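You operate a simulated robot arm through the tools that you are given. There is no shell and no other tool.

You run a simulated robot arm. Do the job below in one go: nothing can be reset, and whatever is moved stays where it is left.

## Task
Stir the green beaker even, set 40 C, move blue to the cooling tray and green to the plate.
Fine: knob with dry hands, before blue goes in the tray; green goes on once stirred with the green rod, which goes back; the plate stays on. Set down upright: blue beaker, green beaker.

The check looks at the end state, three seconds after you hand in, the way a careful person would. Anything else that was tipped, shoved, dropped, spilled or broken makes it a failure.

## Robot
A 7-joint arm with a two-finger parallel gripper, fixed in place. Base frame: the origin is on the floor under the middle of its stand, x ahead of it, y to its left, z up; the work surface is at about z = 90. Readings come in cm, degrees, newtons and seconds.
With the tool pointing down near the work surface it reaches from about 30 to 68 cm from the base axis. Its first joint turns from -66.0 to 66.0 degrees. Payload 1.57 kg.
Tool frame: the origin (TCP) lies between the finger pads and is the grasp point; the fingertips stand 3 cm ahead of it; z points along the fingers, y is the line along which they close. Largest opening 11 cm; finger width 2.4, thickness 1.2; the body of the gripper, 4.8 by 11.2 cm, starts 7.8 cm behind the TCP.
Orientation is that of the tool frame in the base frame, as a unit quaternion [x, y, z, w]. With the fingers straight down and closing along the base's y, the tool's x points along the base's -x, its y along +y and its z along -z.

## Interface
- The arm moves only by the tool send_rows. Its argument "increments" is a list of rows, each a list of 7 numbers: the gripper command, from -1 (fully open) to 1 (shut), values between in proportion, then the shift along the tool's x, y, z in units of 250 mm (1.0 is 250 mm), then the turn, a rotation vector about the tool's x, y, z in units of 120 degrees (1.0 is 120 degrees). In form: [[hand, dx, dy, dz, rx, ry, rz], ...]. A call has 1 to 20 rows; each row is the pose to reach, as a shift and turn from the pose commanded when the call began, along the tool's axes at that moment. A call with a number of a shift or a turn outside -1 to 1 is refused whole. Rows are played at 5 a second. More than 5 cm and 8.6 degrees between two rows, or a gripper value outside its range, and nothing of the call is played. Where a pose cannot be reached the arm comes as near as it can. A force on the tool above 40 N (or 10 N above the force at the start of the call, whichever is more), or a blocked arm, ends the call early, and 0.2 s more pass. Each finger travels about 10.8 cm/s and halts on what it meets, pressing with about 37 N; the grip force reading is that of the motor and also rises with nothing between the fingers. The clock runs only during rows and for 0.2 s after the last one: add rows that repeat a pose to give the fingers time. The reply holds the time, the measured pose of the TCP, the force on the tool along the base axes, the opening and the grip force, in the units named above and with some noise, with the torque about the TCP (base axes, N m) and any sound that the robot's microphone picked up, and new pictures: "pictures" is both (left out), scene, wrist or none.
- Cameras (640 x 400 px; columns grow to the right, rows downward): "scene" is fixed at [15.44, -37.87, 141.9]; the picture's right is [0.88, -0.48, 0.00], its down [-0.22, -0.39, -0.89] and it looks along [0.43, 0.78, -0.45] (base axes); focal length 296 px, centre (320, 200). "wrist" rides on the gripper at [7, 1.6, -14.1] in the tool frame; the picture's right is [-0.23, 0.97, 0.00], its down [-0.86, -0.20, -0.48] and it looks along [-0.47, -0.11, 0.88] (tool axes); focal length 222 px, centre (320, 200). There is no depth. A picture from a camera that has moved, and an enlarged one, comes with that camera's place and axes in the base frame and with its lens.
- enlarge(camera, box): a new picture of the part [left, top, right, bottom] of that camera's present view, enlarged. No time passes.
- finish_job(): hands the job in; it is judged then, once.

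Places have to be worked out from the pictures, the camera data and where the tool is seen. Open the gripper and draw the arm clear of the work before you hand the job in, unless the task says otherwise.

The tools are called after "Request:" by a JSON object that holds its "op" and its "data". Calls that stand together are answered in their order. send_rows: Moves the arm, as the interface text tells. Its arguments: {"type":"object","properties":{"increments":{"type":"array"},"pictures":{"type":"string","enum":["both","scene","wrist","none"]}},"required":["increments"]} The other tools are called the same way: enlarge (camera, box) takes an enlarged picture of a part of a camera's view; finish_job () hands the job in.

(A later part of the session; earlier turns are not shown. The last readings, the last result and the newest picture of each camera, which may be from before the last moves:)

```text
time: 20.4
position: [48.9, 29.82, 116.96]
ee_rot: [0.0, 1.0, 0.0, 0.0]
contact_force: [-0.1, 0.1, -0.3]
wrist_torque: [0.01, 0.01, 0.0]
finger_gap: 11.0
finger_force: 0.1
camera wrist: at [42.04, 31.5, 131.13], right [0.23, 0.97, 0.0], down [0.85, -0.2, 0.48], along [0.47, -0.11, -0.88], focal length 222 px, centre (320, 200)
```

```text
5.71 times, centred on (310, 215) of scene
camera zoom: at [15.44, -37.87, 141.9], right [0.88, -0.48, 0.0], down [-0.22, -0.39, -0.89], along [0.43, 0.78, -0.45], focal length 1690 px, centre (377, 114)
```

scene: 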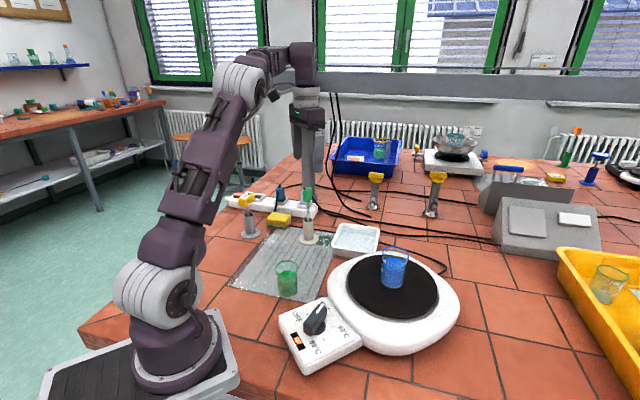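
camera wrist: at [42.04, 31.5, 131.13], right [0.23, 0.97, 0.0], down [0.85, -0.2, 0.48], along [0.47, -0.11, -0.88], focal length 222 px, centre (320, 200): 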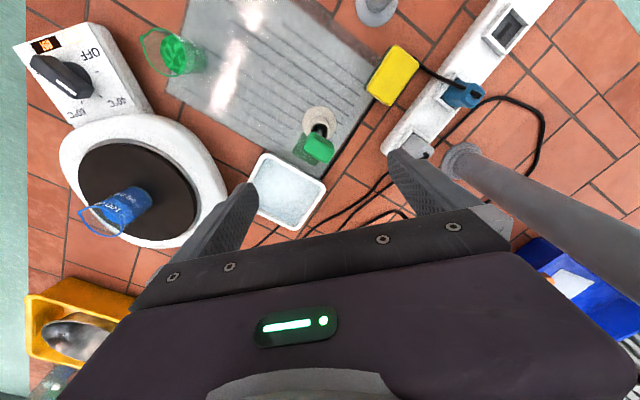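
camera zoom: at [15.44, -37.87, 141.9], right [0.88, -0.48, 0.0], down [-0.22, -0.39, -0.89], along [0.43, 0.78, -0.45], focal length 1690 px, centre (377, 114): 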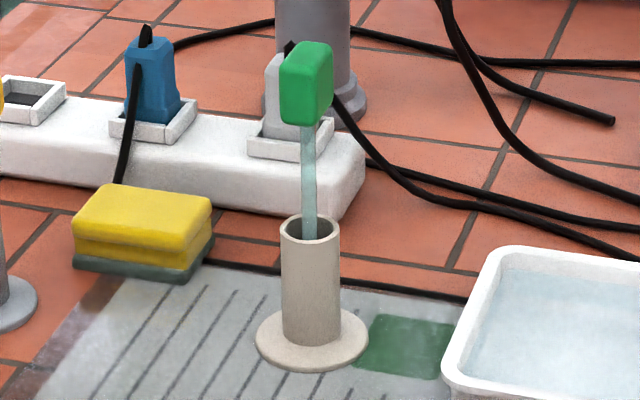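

The handle is about 3.4 × 1.7 cm at (48.93, 29.75), z ≈103–107, long axis at about 50° from +x. I turn the tool +51° so the fingers close across the thin side, and descend to z≈111 with a 6 cm gap.

Request:
{"op": "send_rows", "data": {"increments": [[-0.8, 0, 0, 0.02, 0, 0, -0.061], [-0.6, 0, 0, 0.05, 0, 0, -0.122], [-0.4, 0, 0, 0.09, 0, 0, -0.183], [-0.2, 0, 0, 0.13, 0, 0, -0.244], [-0.1, 0, 0, 0.17, 0, 0, -0.305], [-0.1, 0, 0, 0.2, 0, 0, -0.366], [-0.1, 0, 0, 0.24, 0, 0, -0.425], [-0.1, 0, 0, 0.24, 0, 0, -0.425]], "pictures": "both"}}

Request:
{"op": "enlarge", "data": {"camera": "wrist", "box": [240, 110, 400, 230]}}

Request:
{"op": "enlarge", "data": {"camera": "scene", "box": [260, 150, 370, 260]}}

```text
time: 22.2
position: [49.0, 29.72, 110.87]
ee_rot: [-0.431, 0.902, 0.0, 0.0]
contact_force: [-0.4, 0.6, -0.6]
wrist_torque: [0.0, 0.01, 0.01]
finger_gap: 6.05
finger_force: 0.0
camera wrist: at [43.36, 25.39, 125.08], right [-0.62, 0.79, 0.0], down [0.69, 0.54, 0.48], along [0.38, 0.29, -0.88], focal length 222 px, centre (320, 200)
```

scene: 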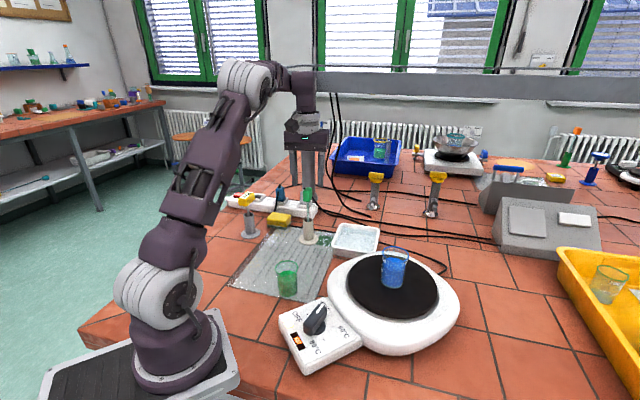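
wrist: 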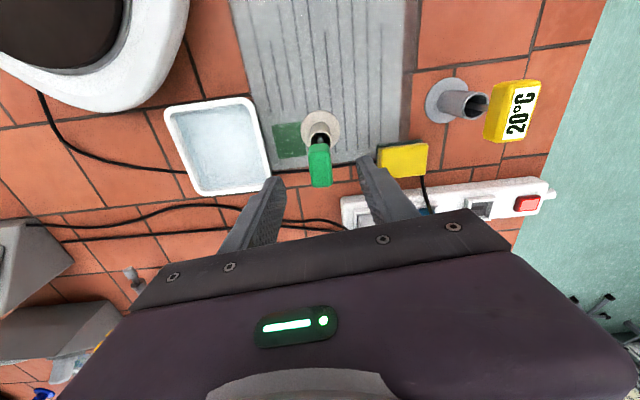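

```text
3.33 times, centred on (320, 170) of wrist
camera zoom: at [43.36, 25.39, 125.08], right [-0.62, 0.79, 0.0], down [0.69, 0.54, 0.48], along [0.38, 0.29, -0.88], focal length 740 px, centre (320, 300)
```

zoom: 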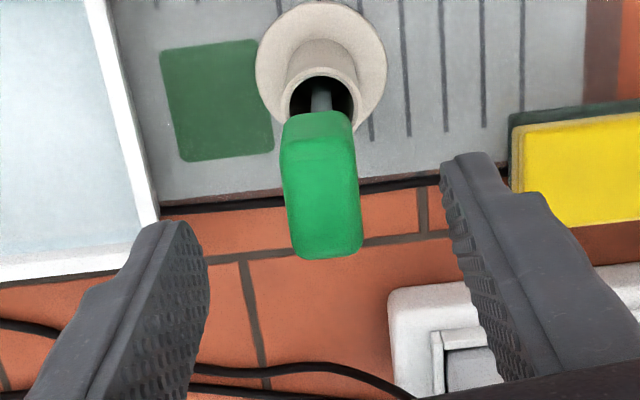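

```text
3.64 times, centred on (315, 205) of scene
camera zoom: at [15.44, -37.87, 141.9], right [0.88, -0.48, 0.0], down [-0.22, -0.39, -0.89], along [0.43, 0.78, -0.45], focal length 1076 px, centre (338, 182)
```

zoom: 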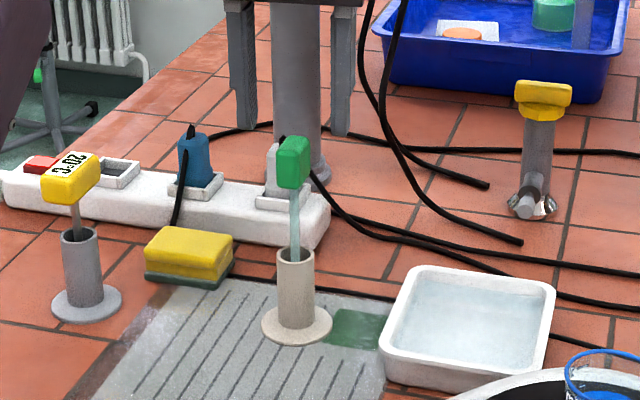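

The handle is well centred, but its long axis (and the mat's) reads about 44°, so I correct the yaw by ~6° and lower the fingers around the handle to TCP z≈105.2.

Request:
{"op": "send_rows", "data": {"increments": [[0, -0.004, 0.002, 0.0, 0, 0, 0.054], [0.1, -0.004, 0.002, 0.06, 0, 0, 0.054], [0.2, -0.004, 0.002, 0.12, 0, 0, 0.054], [0.27, -0.004, 0.002, 0.18, 0, 0, 0.054], [0.27, -0.004, 0.002, 0.228, 0, 0, 0.054], [0.27, -0.004, 0.002, 0.228, 0, 0, 0.054]], "pictures": "both"}}

Request:
{"op": "enlarge", "data": {"camera": "wrist", "box": [240, 110, 400, 230]}}

Request:
{"op": "enlarge", "data": {"camera": "scene", "box": [260, 150, 370, 260]}}

```text
time: 23.6
position: [48.87, 29.77, 105.19]
ee_rot: [-0.379, 0.926, 0.001, 0.0]
contact_force: [-0.4, -0.1, 0.8]
wrist_torque: [-0.01, -0.02, 0.0]
finger_gap: 4.01
finger_force: 0.0
camera wrist: at [42.85, 26.23, 119.41], right [-0.52, 0.85, 0.0], down [0.75, 0.46, 0.48], along [0.41, 0.25, -0.88], focal length 222 px, centre (320, 200)
```

scene: 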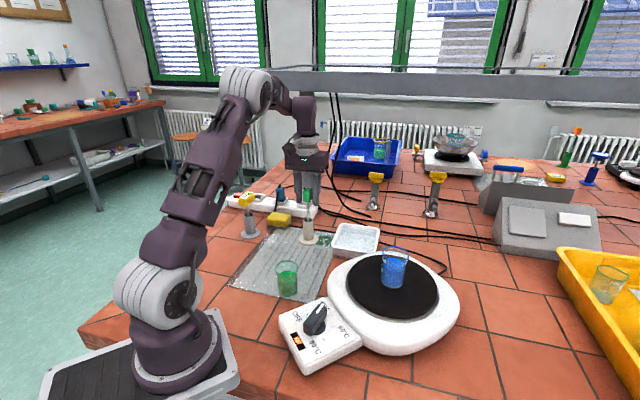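
wrist: 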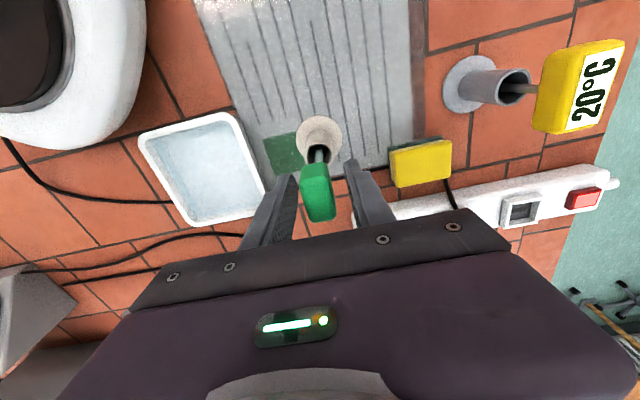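

```text
3.33 times, centred on (320, 170) of wrist
camera zoom: at [42.85, 26.23, 119.41], right [-0.52, 0.85, 0.0], down [0.75, 0.46, 0.48], along [0.41, 0.25, -0.88], focal length 740 px, centre (320, 300)
```

zoom: 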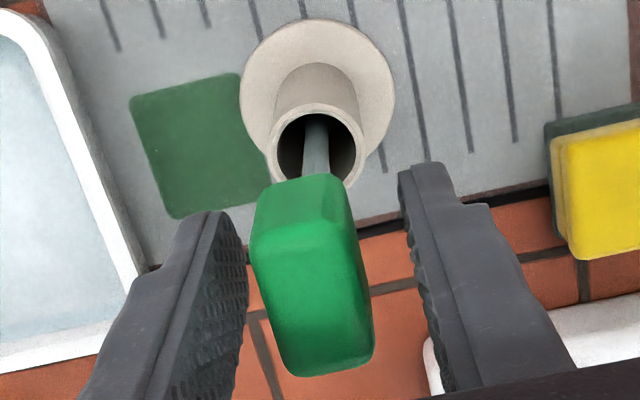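

```text
3.64 times, centred on (315, 205) of scene
camera zoom: at [15.44, -37.87, 141.9], right [0.88, -0.48, 0.0], down [-0.22, -0.39, -0.89], along [0.43, 0.78, -0.45], focal length 1076 px, centre (338, 182)
```

zoom: 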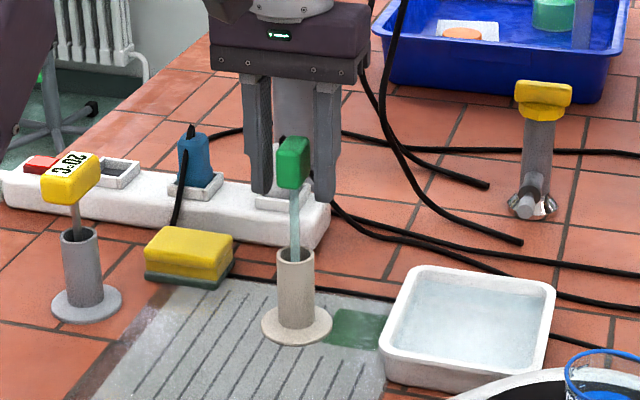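

Fingers straddle the handle evenly (about 1 mm toward tool -y). I correct that and close slowly until the handle is held.

Request:
{"op": "send_rows", "data": {"increments": [[0.4, 0, -0.003, 0, 0, 0, 0], [0.52, 0, -0.003, 0, 0, 0, 0], [0.6, 0, -0.003, 0, 0, 0, 0], [0.66, 0, -0.003, 0, 0, 0, 0], [0.7, 0, -0.003, 0, 0, 0, 0], [0.76, 0, -0.003, 0, 0, 0, 0], [0.8, 0, -0.003, 0, 0, 0, 0], [0.8, 0, -0.003, 0, 0, 0, 0]], "pictures": "both"}}

Request:
{"op": "enlarge", "data": {"camera": "wrist", "box": [240, 110, 400, 230]}}

Request:
{"op": "enlarge", "data": {"camera": "scene", "box": [260, 150, 370, 260]}}

```text
time: 25.4
position: [48.94, 29.69, 105.22]
ee_rot: [-0.379, 0.925, -0.001, 0.0]
contact_force: [0.3, 0.1, -0.1]
wrist_torque: [0.04, 0.0, 0.0]
finger_gap: 1.89
finger_force: 33.1
camera wrist: at [42.91, 26.17, 119.43], right [-0.52, 0.85, 0.0], down [0.75, 0.46, 0.48], along [0.41, 0.25, -0.88], focal length 222 px, centre (320, 200)
```

scene: 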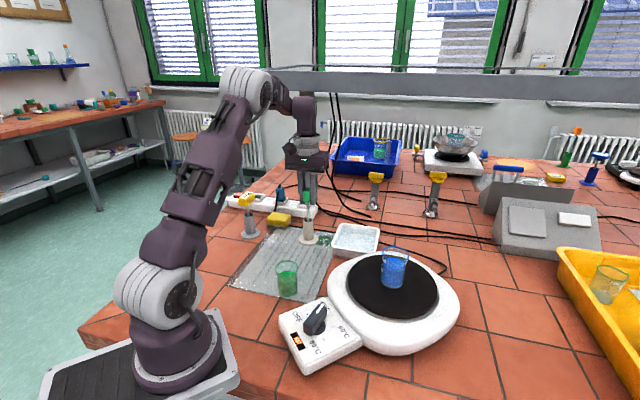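
wrist: 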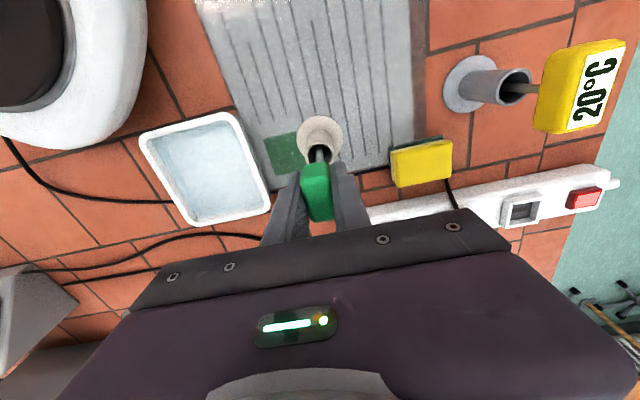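

```text
3.33 times, centred on (320, 170) of wrist
camera zoom: at [42.91, 26.17, 119.43], right [-0.52, 0.85, 0.0], down [0.75, 0.46, 0.48], along [0.41, 0.25, -0.88], focal length 740 px, centre (320, 300)
```

zoom: 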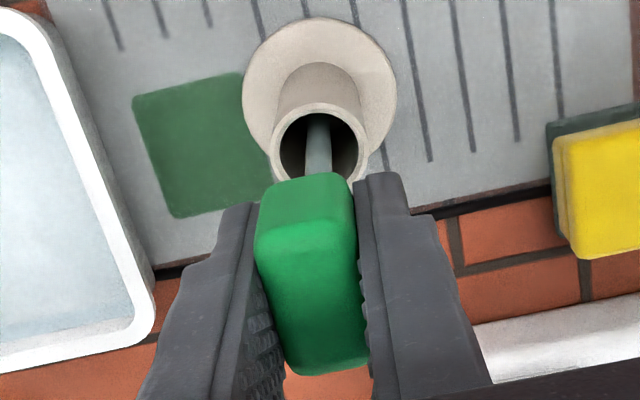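

```text
3.64 times, centred on (315, 205) of scene
camera zoom: at [15.44, -37.87, 141.9], right [0.88, -0.48, 0.0], down [-0.22, -0.39, -0.89], along [0.43, 0.78, -0.45], focal length 1076 px, centre (338, 182)
```

zoom: 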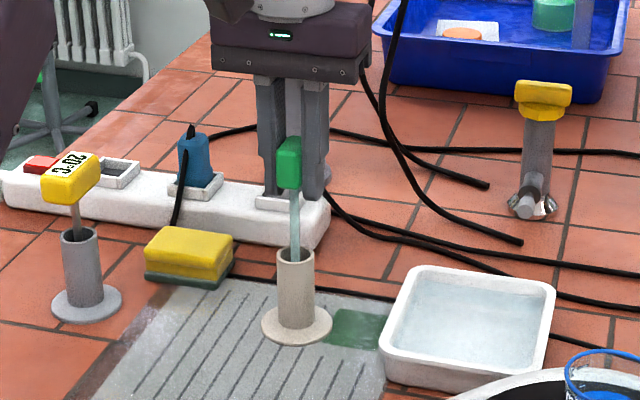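

The handle is held firmly (1.89 cm, 33 N) with no net side load. I lift straight up slowly and check that the rod comes out while the holder stays.

Request:
{"op": "send_rows", "data": {"increments": [[0.8, 0, 0, -0.04, 0, 0, 0], [0.8, 0, 0, -0.08, 0, 0, 0], [0.8, 0, 0, -0.12, 0, 0, 0], [0.8, 0, 0, -0.17, 0, 0, 0], [0.8, 0, 0, -0.22, 0, 0, 0], [0.8, 0, 0, -0.28, 0, 0, 0], [0.8, 0, 0, -0.34, 0, 0, 0], [0.8, 0, 0, -0.4, 0, 0, 0], [0.8, 0, 0, -0.46, 0, 0, 0], [0.8, 0, 0, -0.52, 0, 0, 0], [0.8, 0, 0, -0.52, 0, 0, 0]], "pictures": "both"}}

Request:
{"op": "enlarge", "data": {"camera": "scene", "box": [260, 120, 370, 260]}}

Request:
{"op": "enlarge", "data": {"camera": "wrist", "box": [240, 80, 400, 230]}}

```text
time: 27.8
position: [48.99, 29.68, 118.42]
ee_rot: [-0.379, 0.926, 0.001, 0.0]
contact_force: [-1.0, 0.7, -1.0]
wrist_torque: [0.0, 0.02, -0.01]
finger_gap: 1.88
finger_force: 33.2
camera wrist: at [42.91, 26.12, 132.49], right [-0.52, 0.85, 0.0], down [0.75, 0.46, 0.48], along [0.41, 0.25, -0.88], focal length 222 px, centre (320, 200)
```

scene: 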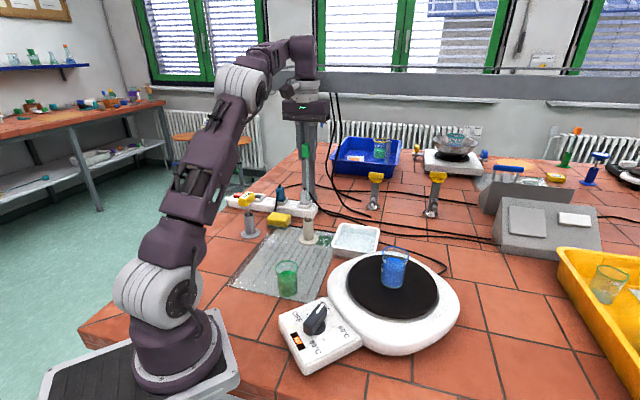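
wrist: 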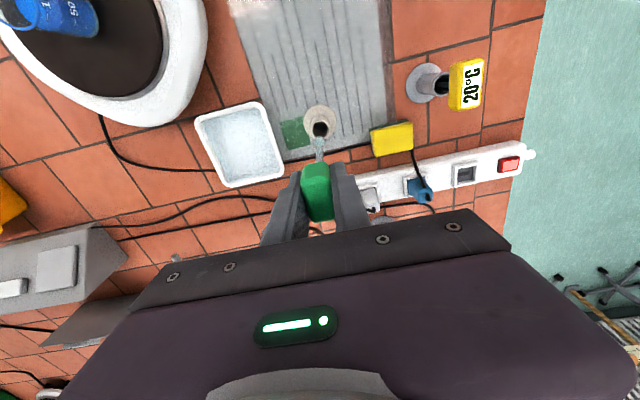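

```text
2.86 times, centred on (315, 190) of scene
camera zoom: at [15.44, -37.87, 141.9], right [0.88, -0.48, 0.0], down [-0.22, -0.39, -0.89], along [0.43, 0.78, -0.45], focal length 845 px, centre (334, 229)
```

zoom: 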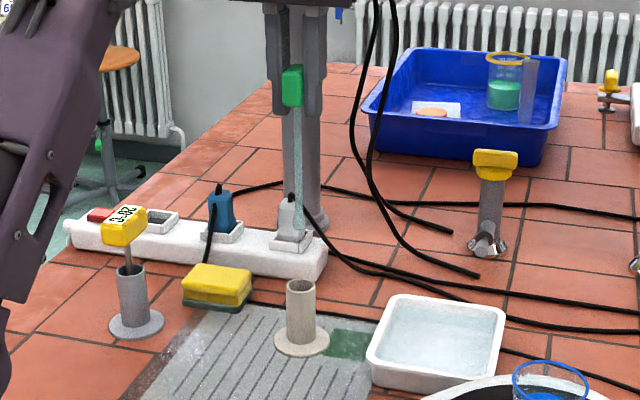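

```text
2.67 times, centred on (320, 155) of wrist
camera zoom: at [42.91, 26.12, 132.49], right [-0.52, 0.85, 0.0], down [0.75, 0.46, 0.48], along [0.41, 0.25, -0.88], focal length 592 px, centre (320, 320)
```

zoom: 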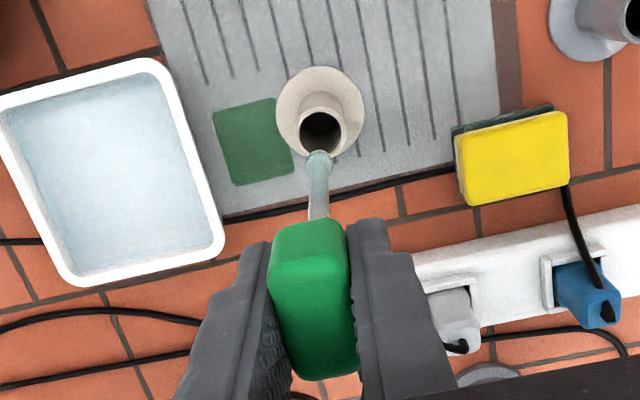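

The rod is out and hangs nearly straight: its tip is ~15.3 cm below the TCP (z≈103), and the holder stayed put. I carry it at this height to above the green beaker near (34.2, 12).

Request:
{"op": "send_rows", "data": {"increments": [[0.8, 0.06, -0.006, -0.02, 0, 0, 0], [0.8, 0.14, -0.014, -0.02, 0, 0, 0], [0.8, 0.22, -0.022, -0.02, 0, 0, 0], [0.8, 0.3, -0.03, -0.02, 0, 0, 0], [0.8, 0.38, -0.038, -0.02, 0, 0, 0], [0.8, 0.46, -0.046, -0.02, 0, 0, 0], [0.8, 0.54, -0.054, -0.02, 0, 0, 0], [0.8, 0.62, -0.062, -0.02, 0, 0, 0], [0.8, 0.7, -0.07, -0.02, 0, 0, 0], [0.8, 0.78, -0.078, -0.02, 0, 0, 0], [0.8, 0.85, -0.084, -0.02, 0, 0, 0], [0.8, 0.9, -0.088, -0.02, 0, 0, 0], [0.8, 0.918, -0.09, -0.02, 0, 0, 0], [0.8, 0.918, -0.09, -0.02, 0, 0, 0]], "pictures": "both"}}

Request:
{"op": "enlarge", "data": {"camera": "scene", "box": [240, 180, 340, 310]}}

Request:
{"op": "enlarge", "data": {"camera": "wrist", "box": [250, 80, 400, 230]}}

```text
time: 30.8
position: [34.23, 12.05, 118.85]
ee_rot: [-0.379, 0.926, 0.0, 0.0]
contact_force: [-0.4, 0.1, -1.6]
wrist_torque: [0.02, -0.02, 0.02]
finger_gap: 1.89
finger_force: 33.6
camera wrist: at [28.18, 8.35, 132.99], right [-0.52, 0.85, 0.0], down [0.75, 0.46, 0.48], along [0.41, 0.25, -0.88], focal length 222 px, centre (320, 200)
```

scene: 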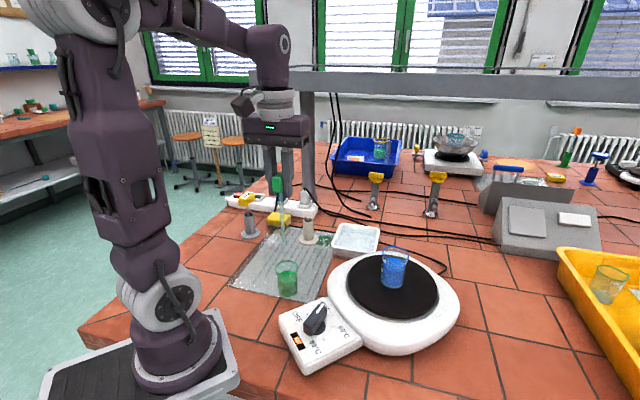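
wrist: 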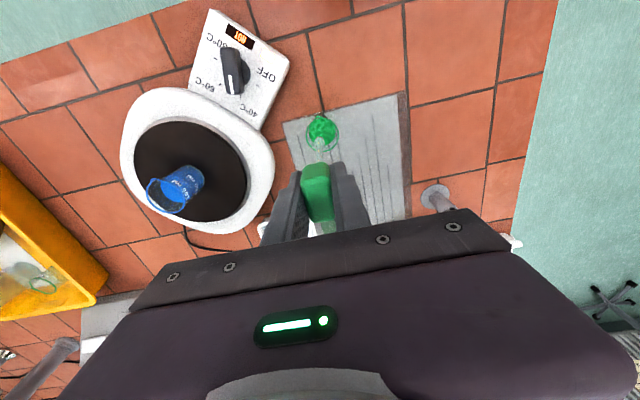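

```text
3.08 times, centred on (290, 245) of scene
camera zoom: at [15.44, -37.87, 141.9], right [0.88, -0.48, 0.0], down [-0.22, -0.39, -0.89], along [0.43, 0.78, -0.45], focal length 910 px, centre (412, 62)
```

zoom: 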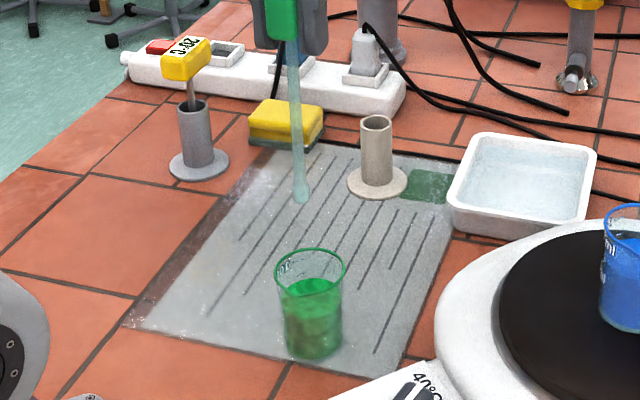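

```text
2.67 times, centred on (325, 155) of wrist
camera zoom: at [28.18, 8.35, 132.99], right [-0.52, 0.85, 0.0], down [0.75, 0.46, 0.48], along [0.41, 0.25, -0.88], focal length 592 px, centre (307, 320)
```

zoom: 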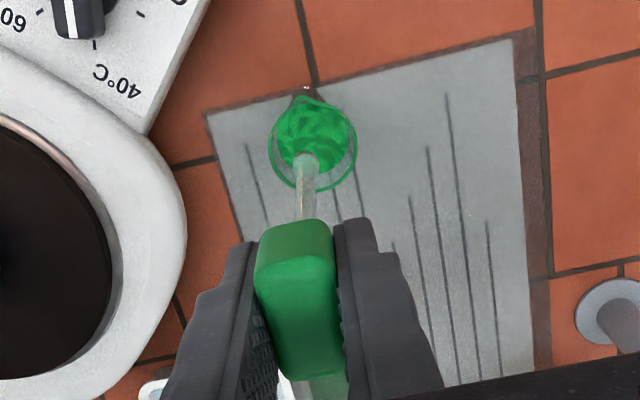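

The tip bulb is at about (34.2, 11.9, 104.4) while the beaker axis is at about (34.55, 12.6), rim z≈97.5. I shift by about (+0.45, +0.75) cm and lower to just above the rim, then check centring.

Request:
{"op": "send_rows", "data": {"increments": [[0.8, -0.017, 0.005, 0.0, 0, 0, 0], [0.8, -0.034, 0.009, 0.04, 0, 0, 0], [0.8, -0.034, 0.009, 0.08, 0, 0, 0], [0.8, -0.034, 0.009, 0.12, 0, 0, 0], [0.8, -0.034, 0.009, 0.16, 0, 0, 0], [0.8, -0.034, 0.009, 0.18, 0, 0, 0], [0.8, -0.034, 0.009, 0.18, 0, 0, 0]], "pictures": "both"}}

Request:
{"op": "enlarge", "data": {"camera": "scene", "box": [250, 200, 330, 310]}}

Request:
{"op": "enlarge", "data": {"camera": "wrist", "box": [270, 90, 380, 200]}}

```text
time: 32.4
position: [34.51, 12.87, 114.3]
ee_rot: [-0.379, 0.926, 0.0, 0.0]
contact_force: [-0.4, -0.8, 0.0]
wrist_torque: [0.01, 0.0, 0.02]
finger_gap: 1.88
finger_force: 33.4
camera wrist: at [28.52, 9.18, 128.51], right [-0.52, 0.85, 0.0], down [0.75, 0.46, 0.48], along [0.41, 0.25, -0.88], focal length 222 px, centre (320, 200)
```

scene: 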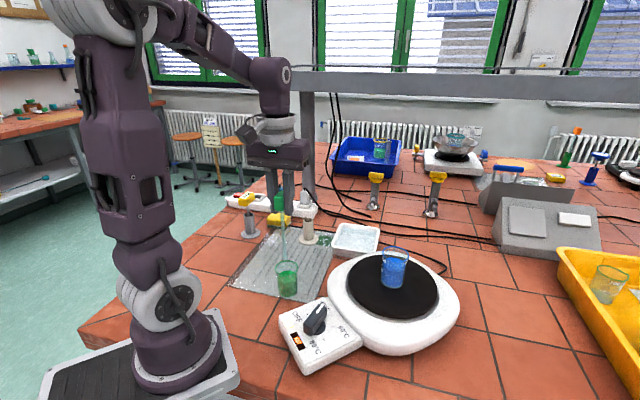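
wrist: 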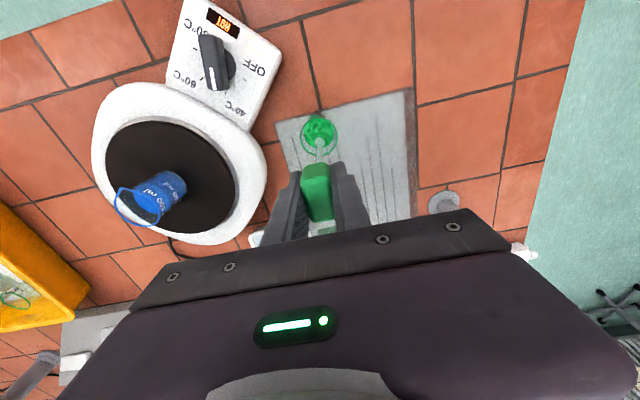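

```text
3.64 times, centred on (290, 255) of scene
camera zoom: at [15.44, -37.87, 141.9], right [0.88, -0.48, 0.0], down [-0.22, -0.39, -0.89], along [0.43, 0.78, -0.45], focal length 1076 px, centre (429, 0)
```

zoom: 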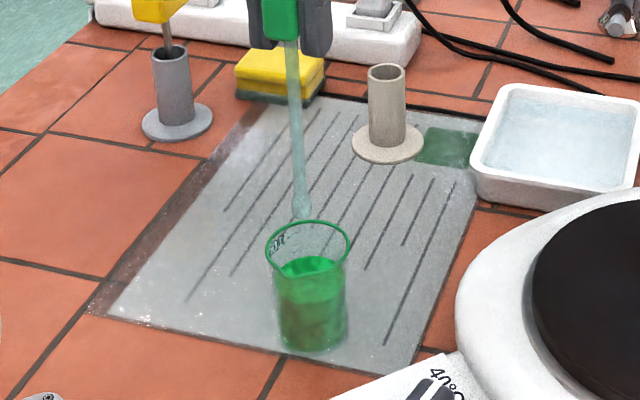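

```text
3.64 times, centred on (325, 145) of wrist
camera zoom: at [28.52, 9.18, 128.51], right [-0.52, 0.85, 0.0], down [0.75, 0.46, 0.48], along [0.41, 0.25, -0.88], focal length 808 px, centre (302, 400)
```

zoom: 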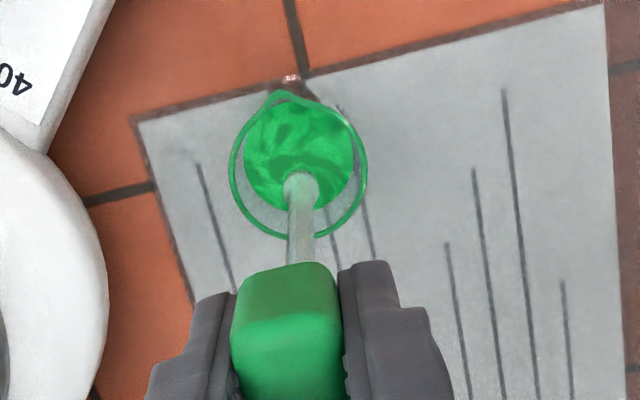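

The tip (z≈100) is within ~2 mm of the beaker axis; the bulb is about 1.3 cm wide and the inner radius ~2.3 cm. I correct 2 mm along tool +x and lower the rod into the liquid slowly to tip z≈92.5.

Request:
{"op": "send_rows", "data": {"increments": [[0.8, 0.008, 0, 0.02, 0, 0, 0], [0.8, 0.008, 0, 0.06, 0, 0, 0], [0.8, 0.008, 0, 0.1, 0, 0, 0], [0.8, 0.008, 0, 0.14, 0, 0, 0], [0.8, 0.008, 0, 0.18, 0, 0, 0], [0.8, 0.008, 0, 0.22, 0, 0, 0], [0.8, 0.008, 0, 0.26, 0, 0, 0], [0.8, 0.008, 0, 0.29, 0, 0, 0], [0.8, 0.008, 0, 0.305, 0, 0, 0], [0.8, 0.008, 0, 0.305, 0, 0, 0]], "pictures": "both"}}

Request:
{"op": "enlarge", "data": {"camera": "scene", "box": [250, 220, 330, 310]}}

Request:
{"op": "enlarge", "data": {"camera": "wrist", "box": [260, 90, 380, 210]}}

```text
time: 34.6
position: [34.52, 12.84, 106.6]
ee_rot: [-0.379, 0.925, -0.001, 0.0]
contact_force: [-0.1, 0.6, -0.2]
wrist_torque: [-0.02, -0.02, 0.02]
finger_gap: 1.89
finger_force: 33.7
camera wrist: at [28.55, 9.06, 120.77], right [-0.52, 0.85, 0.0], down [0.75, 0.46, 0.48], along [0.41, 0.25, -0.88], focal length 222 px, centre (320, 200)
```

scene: 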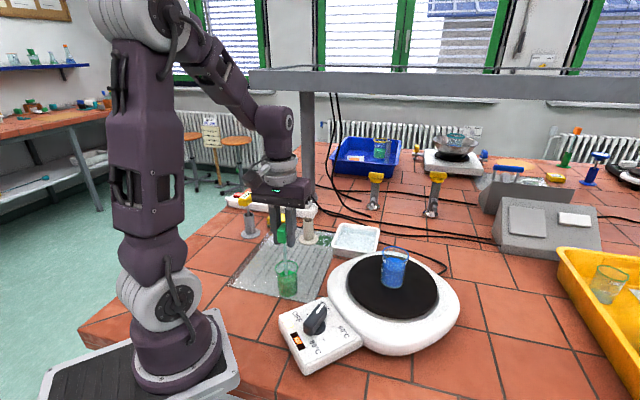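
wrist: 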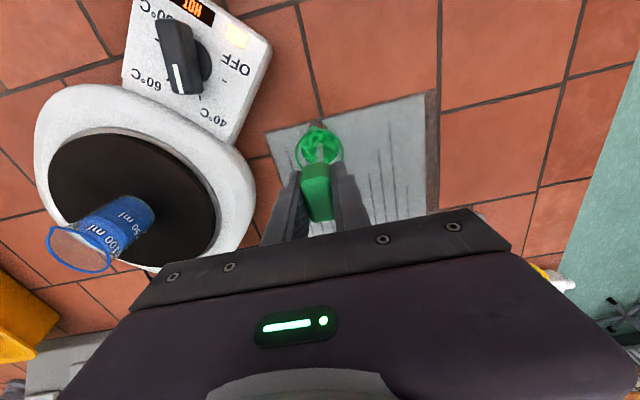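

```text
4.44 times, centred on (290, 265) of scene
camera zoom: at [15.44, -37.87, 141.9], right [0.88, -0.48, 0.0], down [-0.22, -0.39, -0.89], along [0.43, 0.78, -0.45], focal length 1315 px, centre (453, -89)
```

zoom: 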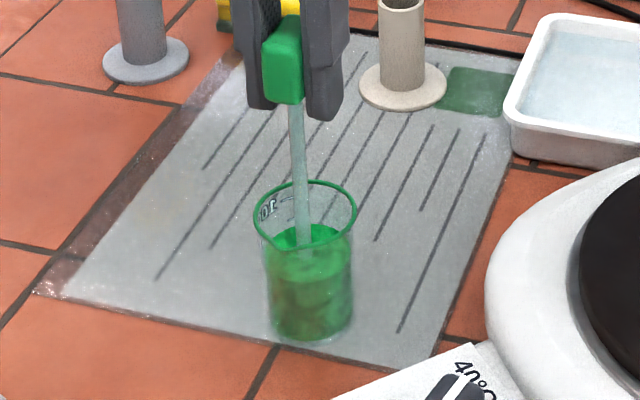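

```text
3.33 times, centred on (320, 150) of wrist
camera zoom: at [28.55, 9.06, 120.77], right [-0.52, 0.85, 0.0], down [0.75, 0.46, 0.48], along [0.41, 0.25, -0.88], focal length 740 px, centre (320, 367)
```

zoom: 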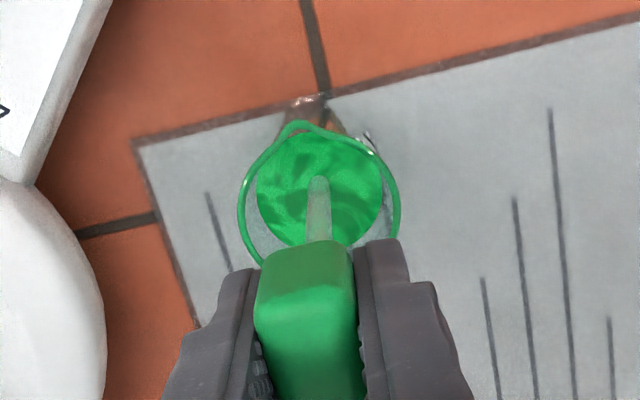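

The rod stands in the middle of the swirly liquid with no contact force. I stir two slow circles of 0.9 cm radius and check.

Request:
{"op": "send_rows", "data": {"increments": [[0.8, 0.018, 0, 0, 0, 0, 0], [0.8, 0.029, 0.021, 0, 0, 0, 0], [0.8, 0.011, 0.034, 0, 0, 0, 0], [0.8, -0.011, 0.034, 0, 0, 0, 0], [0.8, -0.029, 0.021, 0, 0, 0, 0], [0.8, -0.036, 0, 0, 0, 0, 0], [0.8, -0.029, -0.021, 0, 0, 0, 0], [0.8, -0.011, -0.034, 0, 0, 0, 0], [0.8, 0.011, -0.034, 0, 0, 0, 0], [0.8, 0.029, -0.021, 0, 0, 0, 0], [0.8, 0.036, 0, 0, 0, 0, 0], [0.8, 0.029, 0.021, 0, 0, 0, 0], [0.8, 0.011, 0.034, 0, 0, 0, 0], [0.8, -0.011, 0.034, 0, 0, 0, 0], [0.8, -0.029, 0.021, 0, 0, 0, 0], [0.8, -0.036, 0, 0, 0, 0, 0], [0.8, -0.029, -0.021, 0, 0, 0, 0], [0.8, -0.011, -0.034, 0, 0, 0, 0], [0.8, 0.011, -0.034, 0, 0, 0, 0], [0.8, 0, 0, 0, 0, 0, 0]], "pictures": "both"}}

Request:
{"op": "enlarge", "data": {"camera": "scene", "box": [250, 220, 330, 310]}}

Request:
{"op": "enlarge", "data": {"camera": "wrist", "box": [260, 90, 380, 210]}}

```text
time: 38.8
position: [34.52, 12.68, 106.55]
ee_rot: [-0.378, 0.926, 0.001, 0.0]
contact_force: [0.4, -0.6, -0.2]
wrist_torque: [0.0, -0.04, 0.0]
finger_gap: 1.93
finger_force: 32.7
camera wrist: at [28.49, 9.05, 120.8], right [-0.52, 0.85, 0.0], down [0.75, 0.46, 0.48], along [0.41, 0.25, -0.88], focal length 222 px, centre (320, 200)
```

scene: 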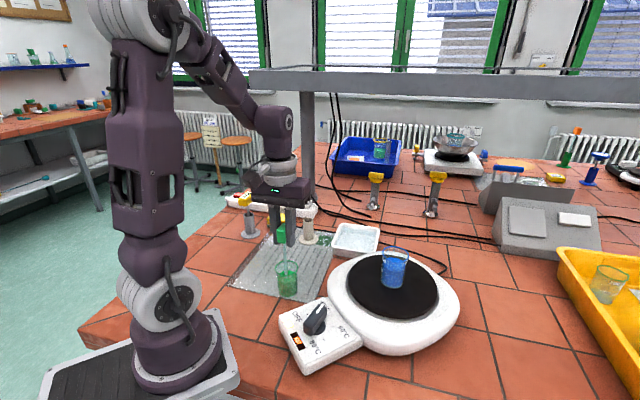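
wrist: 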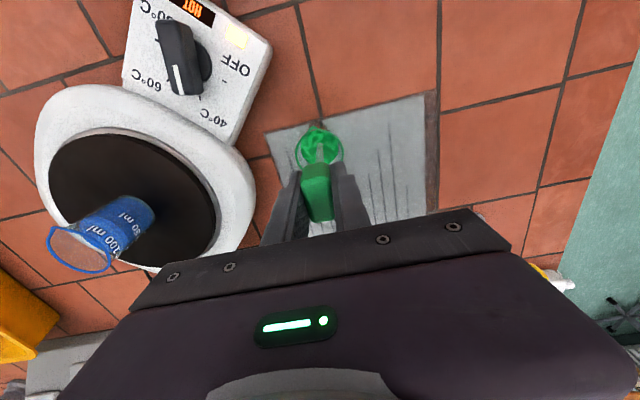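

```text
4.44 times, centred on (290, 265) of scene
camera zoom: at [15.44, -37.87, 141.9], right [0.88, -0.48, 0.0], down [-0.22, -0.39, -0.89], along [0.43, 0.78, -0.45], focal length 1315 px, centre (453, -89)
```

zoom: 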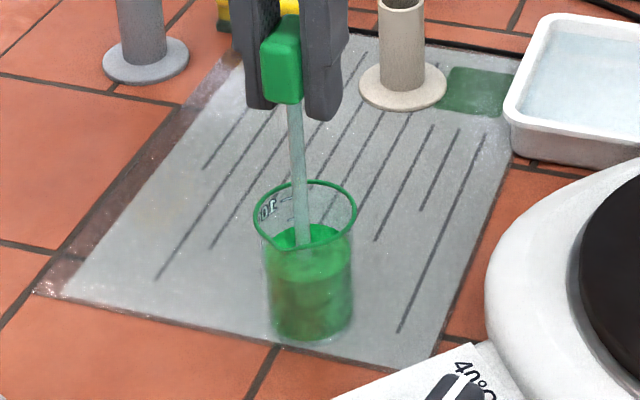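

```text
3.33 times, centred on (320, 150) of wrist
camera zoom: at [28.49, 9.05, 120.8], right [-0.52, 0.85, 0.0], down [0.75, 0.46, 0.48], along [0.41, 0.25, -0.88], focal length 740 px, centre (320, 367)
```

zoom: 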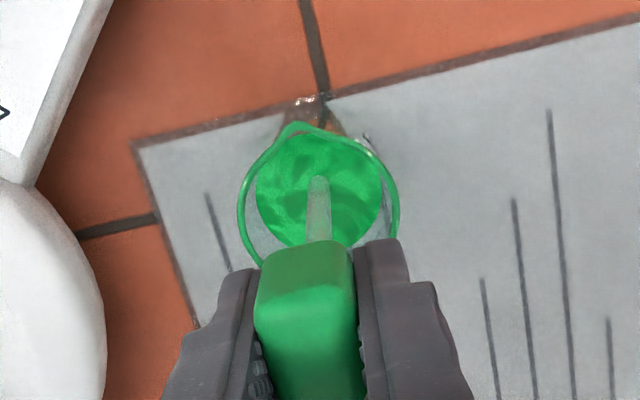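

The swirls are fainter but not gone, and the beaker hasn't moved. I continue stirring with more circles.

Request:
{"op": "send_rows", "data": {"increments": [[0.8, 0.018, 0, 0, 0, 0, 0], [0.8, 0.031, 0.022, 0, 0, 0, 0], [0.8, 0.012, 0.036, 0, 0, 0, 0], [0.8, -0.012, 0.036, 0, 0, 0, 0], [0.8, -0.031, 0.022, 0, 0, 0, 0], [0.8, -0.038, 0, 0, 0, 0, 0], [0.8, -0.031, -0.022, 0, 0, 0, 0], [0.8, -0.012, -0.036, 0, 0, 0, 0], [0.8, 0.012, -0.036, 0, 0, 0, 0], [0.8, 0.031, -0.022, 0, 0, 0, 0], [0.8, 0.038, 0, 0, 0, 0, 0], [0.8, 0.031, 0.022, 0, 0, 0, 0], [0.8, 0.012, 0.036, 0, 0, 0, 0], [0.8, -0.012, 0.036, 0, 0, 0, 0], [0.8, -0.031, 0.022, 0, 0, 0, 0], [0.8, -0.038, 0, 0, 0, 0, 0], [0.8, -0.031, -0.022, 0, 0, 0, 0], [0.8, -0.012, -0.036, 0, 0, 0, 0], [0.8, 0.012, -0.036, 0, 0, 0, 0], [0.8, 0, 0, 0, 0, 0, 0]], "pictures": "none"}}

Request:
{"op": "enlarge", "data": {"camera": "wrist", "box": [260, 90, 380, 210]}}

```text
time: 43.0
position: [34.49, 12.65, 106.64]
ee_rot: [-0.378, 0.926, 0.0, 0.001]
contact_force: [0.5, -1.2, -0.4]
wrist_torque: [0.02, 0.01, -0.02]
finger_gap: 1.91
finger_force: 33.2
```

```text
3.33 times, centred on (320, 150) of wrist
camera zoom: at [28.51, 8.99, 120.84], right [-0.52, 0.85, 0.0], down [0.75, 0.46, 0.48], along [0.41, 0.25, -0.88], focal length 740 px, centre (320, 367)
```

zoom: 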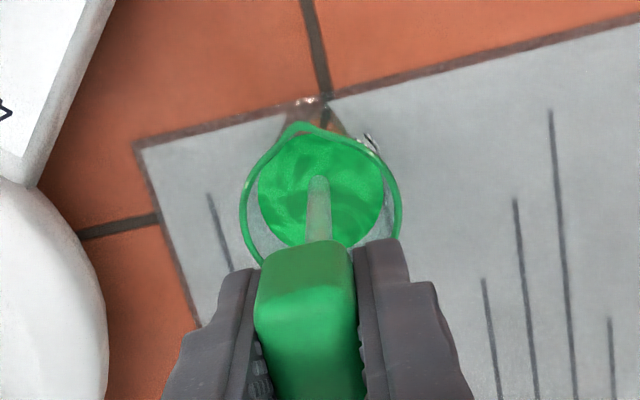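

The contrast is decreasing steadily; I keep stirring with further circles.

Request:
{"op": "send_rows", "data": {"increments": [[0.8, 0.018, 0, 0, 0, 0, 0], [0.8, 0.031, 0.022, 0, 0, 0, 0], [0.8, 0.012, 0.036, 0, 0, 0, 0], [0.8, -0.012, 0.036, 0, 0, 0, 0], [0.8, -0.031, 0.022, 0, 0, 0, 0], [0.8, -0.038, 0, 0, 0, 0, 0], [0.8, -0.031, -0.022, 0, 0, 0, 0], [0.8, -0.012, -0.036, 0, 0, 0, 0], [0.8, 0.012, -0.036, 0, 0, 0, 0], [0.8, 0.031, -0.022, 0, 0, 0, 0], [0.8, 0.038, 0, 0, 0, 0, 0], [0.8, 0.031, 0.022, 0, 0, 0, 0], [0.8, 0.012, 0.036, 0, 0, 0, 0], [0.8, -0.012, 0.036, 0, 0, 0, 0], [0.8, -0.031, 0.022, 0, 0, 0, 0], [0.8, -0.038, 0, 0, 0, 0, 0], [0.8, -0.031, -0.022, 0, 0, 0, 0], [0.8, -0.012, -0.036, 0, 0, 0, 0], [0.8, 0.012, -0.036, 0, 0, 0, 0], [0.8, 0, 0, 0, 0, 0, 0]], "pictures": "none"}}

Request:
{"op": "enlarge", "data": {"camera": "wrist", "box": [260, 90, 380, 210]}}

Request:
{"op": "enlarge", "data": {"camera": "scene", "box": [250, 220, 330, 310]}}

```text
time: 47.2
position: [34.51, 12.69, 106.66]
ee_rot: [-0.378, 0.926, 0.0, 0.0]
contact_force: [-0.1, -0.4, 0.6]
wrist_torque: [0.01, -0.01, 0.01]
finger_gap: 1.9
finger_force: 33.5
```

```text
3.33 times, centred on (320, 150) of wrist
camera zoom: at [28.5, 9.09, 120.8], right [-0.52, 0.85, 0.0], down [0.75, 0.46, 0.48], along [0.41, 0.25, -0.88], focal length 740 px, centre (320, 367)
```

zoom: 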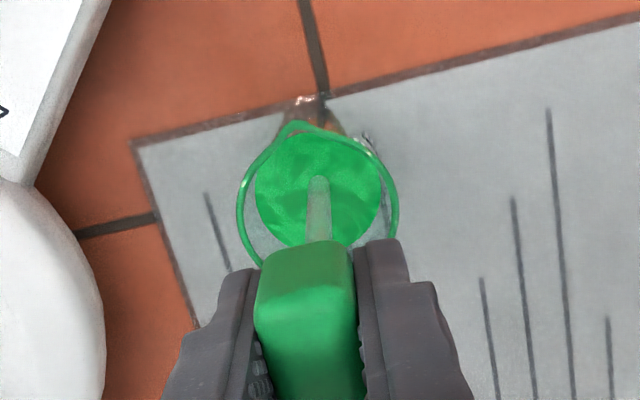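

```text
4.44 times, centred on (290, 265) of scene
camera zoom: at [15.44, -37.87, 141.9], right [0.88, -0.48, 0.0], down [-0.22, -0.39, -0.89], along [0.43, 0.78, -0.45], focal length 1315 px, centre (453, -89)
```

zoom: 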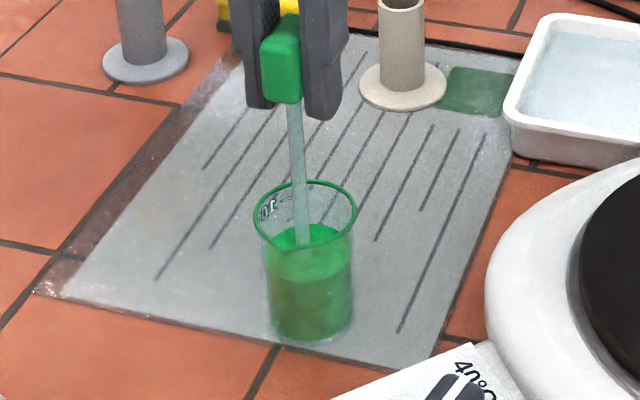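

Still faint patches; I stir again, a little faster (8 points per circle).

Request:
{"op": "send_rows", "data": {"increments": [[0.8, 0.02, 0, 0, 0, 0, 0], [0.8, 0.027, 0.027, 0, 0, 0, 0], [0.8, 0, 0.038, 0, 0, 0, 0], [0.8, -0.027, 0.027, 0, 0, 0, 0], [0.8, -0.038, 0, 0, 0, 0, 0], [0.8, -0.027, -0.027, 0, 0, 0, 0], [0.8, 0, -0.038, 0, 0, 0, 0], [0.8, 0.027, -0.027, 0, 0, 0, 0], [0.8, 0.038, 0, 0, 0, 0, 0], [0.8, 0.027, 0.027, 0, 0, 0, 0], [0.8, 0, 0.038, 0, 0, 0, 0], [0.8, -0.027, 0.027, 0, 0, 0, 0], [0.8, -0.038, 0, 0, 0, 0, 0], [0.8, -0.027, -0.027, 0, 0, 0, 0], [0.8, 0, -0.038, 0, 0, 0, 0], [0.8, 0.027, -0.027, 0, 0, 0, 0], [0.8, 0.038, 0, 0, 0, 0, 0], [0.8, 0.027, 0.027, 0, 0, 0, 0], [0.8, 0, 0.036, 0, 0, 0, 0], [0.8, 0, 0, 0, 0, 0, 0]], "pictures": "none"}}

Request:
{"op": "enlarge", "data": {"camera": "wrist", "box": [260, 90, 380, 210]}}

```text
time: 51.4
position: [34.48, 12.65, 106.63]
ee_rot: [-0.379, 0.925, 0.0, 0.0]
contact_force: [0.5, 1.1, -0.7]
wrist_torque: [-0.02, 0.02, -0.02]
finger_gap: 1.91
finger_force: 33.6
```

```text
3.33 times, centred on (320, 150) of wrist
camera zoom: at [28.5, 8.99, 120.73], right [-0.52, 0.85, 0.0], down [0.75, 0.46, 0.48], along [0.41, 0.25, -0.88], focal length 740 px, centre (320, 367)
```

zoom: 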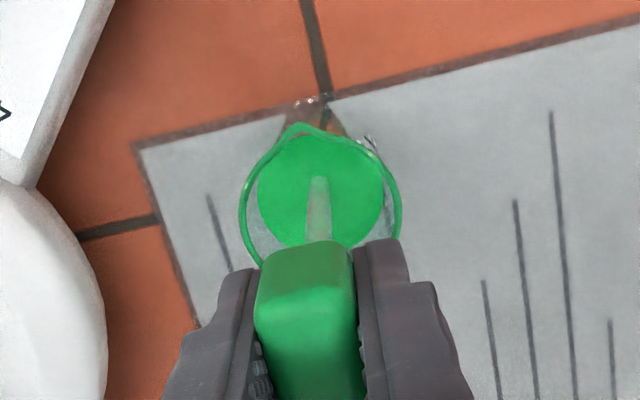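

The surface now looks uniform. One more round for margin, then I check both views.

Request:
{"op": "send_rows", "data": {"increments": [[0.8, 0.02, 0, 0, 0, 0, 0], [0.8, 0.027, 0.027, 0, 0, 0, 0], [0.8, 0, 0.038, 0, 0, 0, 0], [0.8, -0.027, 0.027, 0, 0, 0, 0], [0.8, -0.038, 0, 0, 0, 0, 0], [0.8, -0.027, -0.027, 0, 0, 0, 0], [0.8, 0, -0.038, 0, 0, 0, 0], [0.8, 0.027, -0.027, 0, 0, 0, 0], [0.8, 0.038, 0, 0, 0, 0, 0], [0.8, 0.027, 0.027, 0, 0, 0, 0], [0.8, 0, 0.038, 0, 0, 0, 0], [0.8, -0.027, 0.027, 0, 0, 0, 0], [0.8, -0.038, 0, 0, 0, 0, 0], [0.8, -0.027, -0.027, 0, 0, 0, 0], [0.8, 0, -0.038, 0, 0, 0, 0], [0.8, 0.027, -0.027, 0, 0, 0, 0], [0.8, 0.02, 0, 0, 0, 0, 0], [0.8, 0, 0, 0, 0, 0, 0], [0.8, 0, 0, 0, 0, 0, 0]], "pictures": "none"}}

Request:
{"op": "enlarge", "data": {"camera": "wrist", "box": [260, 90, 380, 210]}}

Request:
{"op": "enlarge", "data": {"camera": "scene", "box": [250, 220, 330, 310]}}

```text
time: 55.4
position: [34.53, 12.7, 106.66]
ee_rot: [-0.379, 0.925, 0.0, 0.0]
contact_force: [0.9, 0.3, -0.1]
wrist_torque: [-0.02, -0.01, 0.0]
finger_gap: 1.89
finger_force: 32.8
```

```text
3.33 times, centred on (320, 150) of wrist
camera zoom: at [28.45, 9.11, 120.82], right [-0.52, 0.85, 0.0], down [0.75, 0.46, 0.48], along [0.41, 0.25, -0.88], focal length 740 px, centre (320, 367)
```

zoom: 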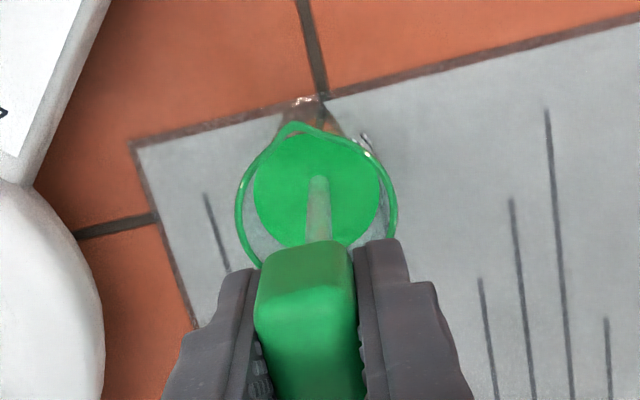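

```text
4.44 times, centred on (290, 265) of scene
camera zoom: at [15.44, -37.87, 141.9], right [0.88, -0.48, 0.0], down [-0.22, -0.39, -0.89], along [0.43, 0.78, -0.45], focal length 1315 px, centre (453, -89)
```

zoom: 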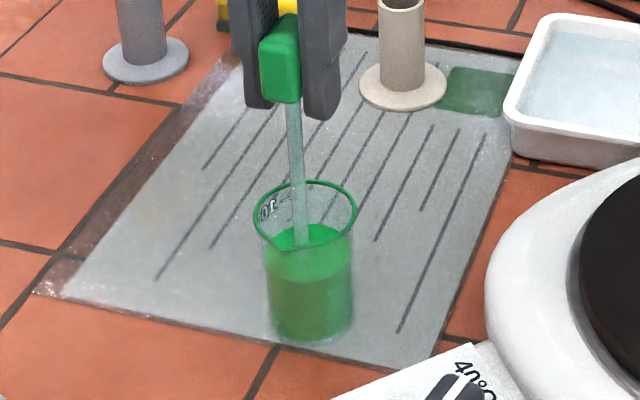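

The liquid is even. I raise the rod slowly out of the beaker and pause above it for any drips.

Request:
{"op": "send_rows", "data": {"increments": [[0.8, 0, 0, -0.03, 0, 0, 0], [0.8, 0, 0, -0.06, 0, 0, 0], [0.8, 0, 0, -0.09, 0, 0, 0], [0.8, 0, 0, -0.12, 0, 0, 0], [0.8, 0, 0, -0.15, 0, 0, 0], [0.8, 0, 0, -0.19, 0, 0, 0], [0.8, 0, 0, -0.23, 0, 0, 0], [0.8, 0, 0, -0.28, 0, 0, 0], [0.8, 0, 0, -0.28, 0, 0, 0], [0.8, 0, 0, -0.28, 0, 0, 0], [0.8, 0, 0, -0.28, 0, 0, 0], [0.8, 0, 0, -0.28, 0, 0, 0], [0.8, 0, 0, -0.33, 0, 0, 0], [0.8, 0, 0, -0.39, 0, 0, 0], [0.8, 0, 0, -0.45, 0, 0, 0], [0.8, 0, 0, -0.5, 0, 0, 0], [0.8, 0, 0, -0.5, 0, 0, 0]], "pictures": "both"}}

Request:
{"op": "enlarge", "data": {"camera": "scene", "box": [240, 180, 340, 310]}}

Request:
{"op": "enlarge", "data": {"camera": "wrist", "box": [260, 90, 380, 210]}}

```text
time: 59.0
position: [34.55, 12.6, 119.24]
ee_rot: [-0.379, 0.925, 0.0, 0.0]
contact_force: [0.1, -0.1, -0.7]
wrist_torque: [0.01, -0.04, 0.02]
finger_gap: 1.89
finger_force: 33.6
camera wrist: at [28.51, 8.98, 133.37], right [-0.52, 0.85, 0.0], down [0.75, 0.46, 0.48], along [0.41, 0.25, -0.88], focal length 222 px, centre (320, 200)
```

scene: 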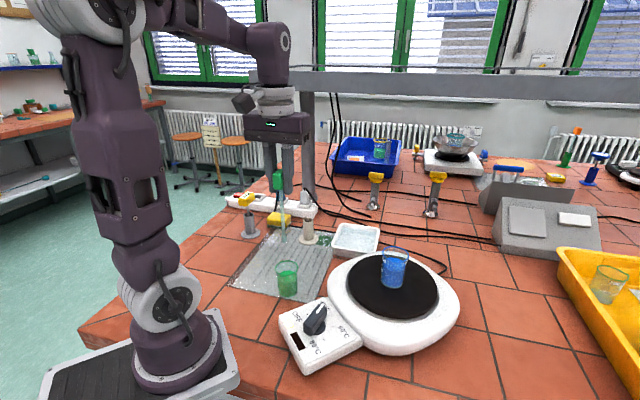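
wrist: 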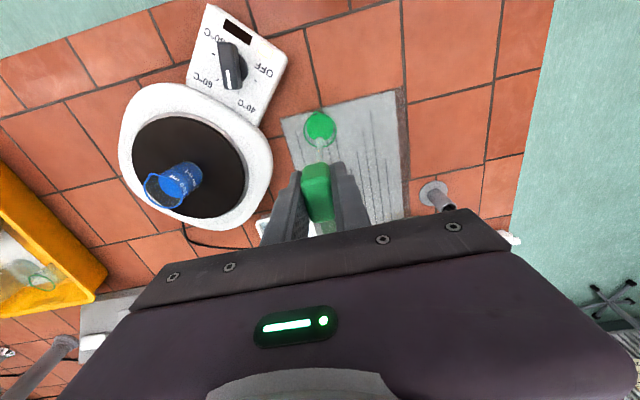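

```text
3.08 times, centred on (290, 245) of scene
camera zoom: at [15.44, -37.87, 141.9], right [0.88, -0.48, 0.0], down [-0.22, -0.39, -0.89], along [0.43, 0.78, -0.45], focal length 910 px, centre (412, 62)
```

zoom: 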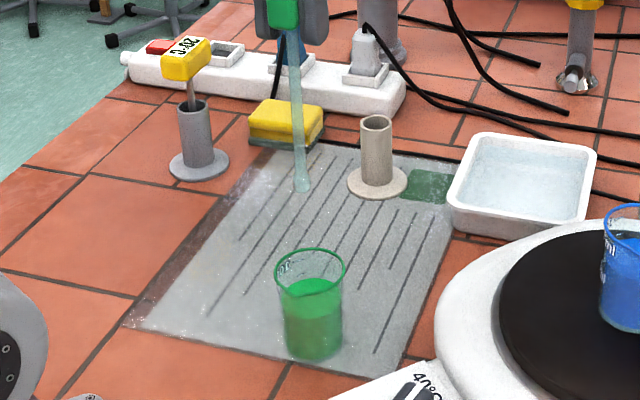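

```text
3.33 times, centred on (320, 150) of wrist
camera zoom: at [28.51, 8.98, 133.37], right [-0.52, 0.85, 0.0], down [0.75, 0.46, 0.48], along [0.41, 0.25, -0.88], focal length 740 px, centre (320, 367)
```

zoom: 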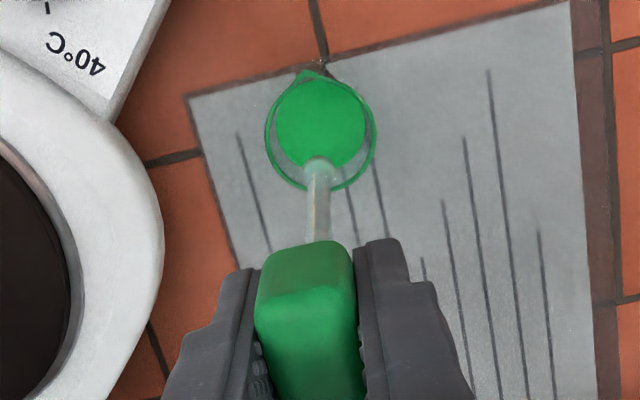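

The liquid is uniformly green and the rod is free. The "HOT" display seems to have gone dark, so I check the panel before continuing.

Request:
{"op": "enlarge", "data": {"camera": "scene", "box": [270, 280, 370, 370]}}

Request:
{"op": "enlarge", "data": {"camera": "wrist", "box": [180, 0, 300, 130]}}

```text
4.44 times, centred on (320, 325) of scene
camera zoom: at [15.44, -37.87, 141.9], right [0.88, -0.48, 0.0], down [-0.22, -0.39, -0.89], along [0.43, 0.78, -0.45], focal length 1315 px, centre (320, -356)
```

zoom: 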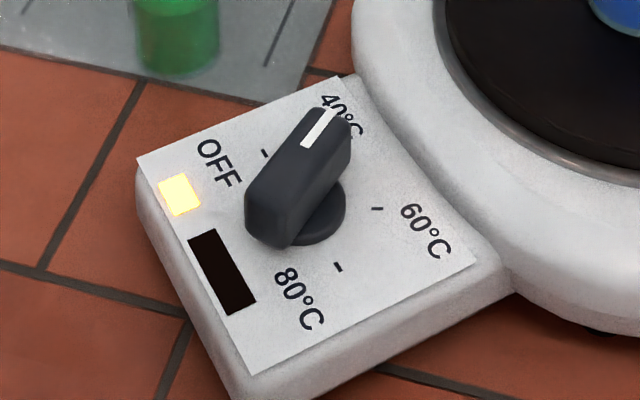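

```text
3.08 times, centred on (240, 65) of wrist
camera zoom: at [28.51, 8.98, 133.37], right [-0.52, 0.85, 0.0], down [0.75, 0.46, 0.48], along [0.41, 0.25, -0.88], focal length 684 px, centre (566, 615)
```

zoom: 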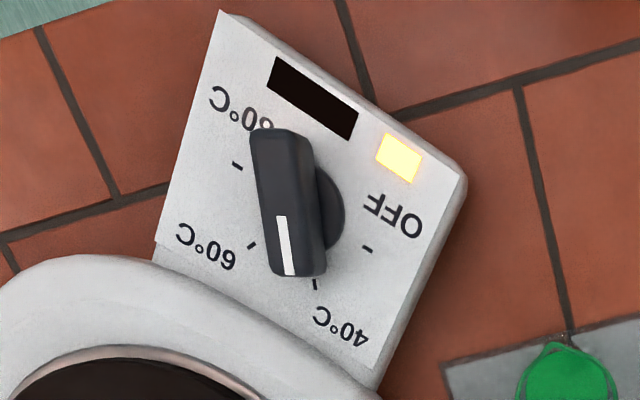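

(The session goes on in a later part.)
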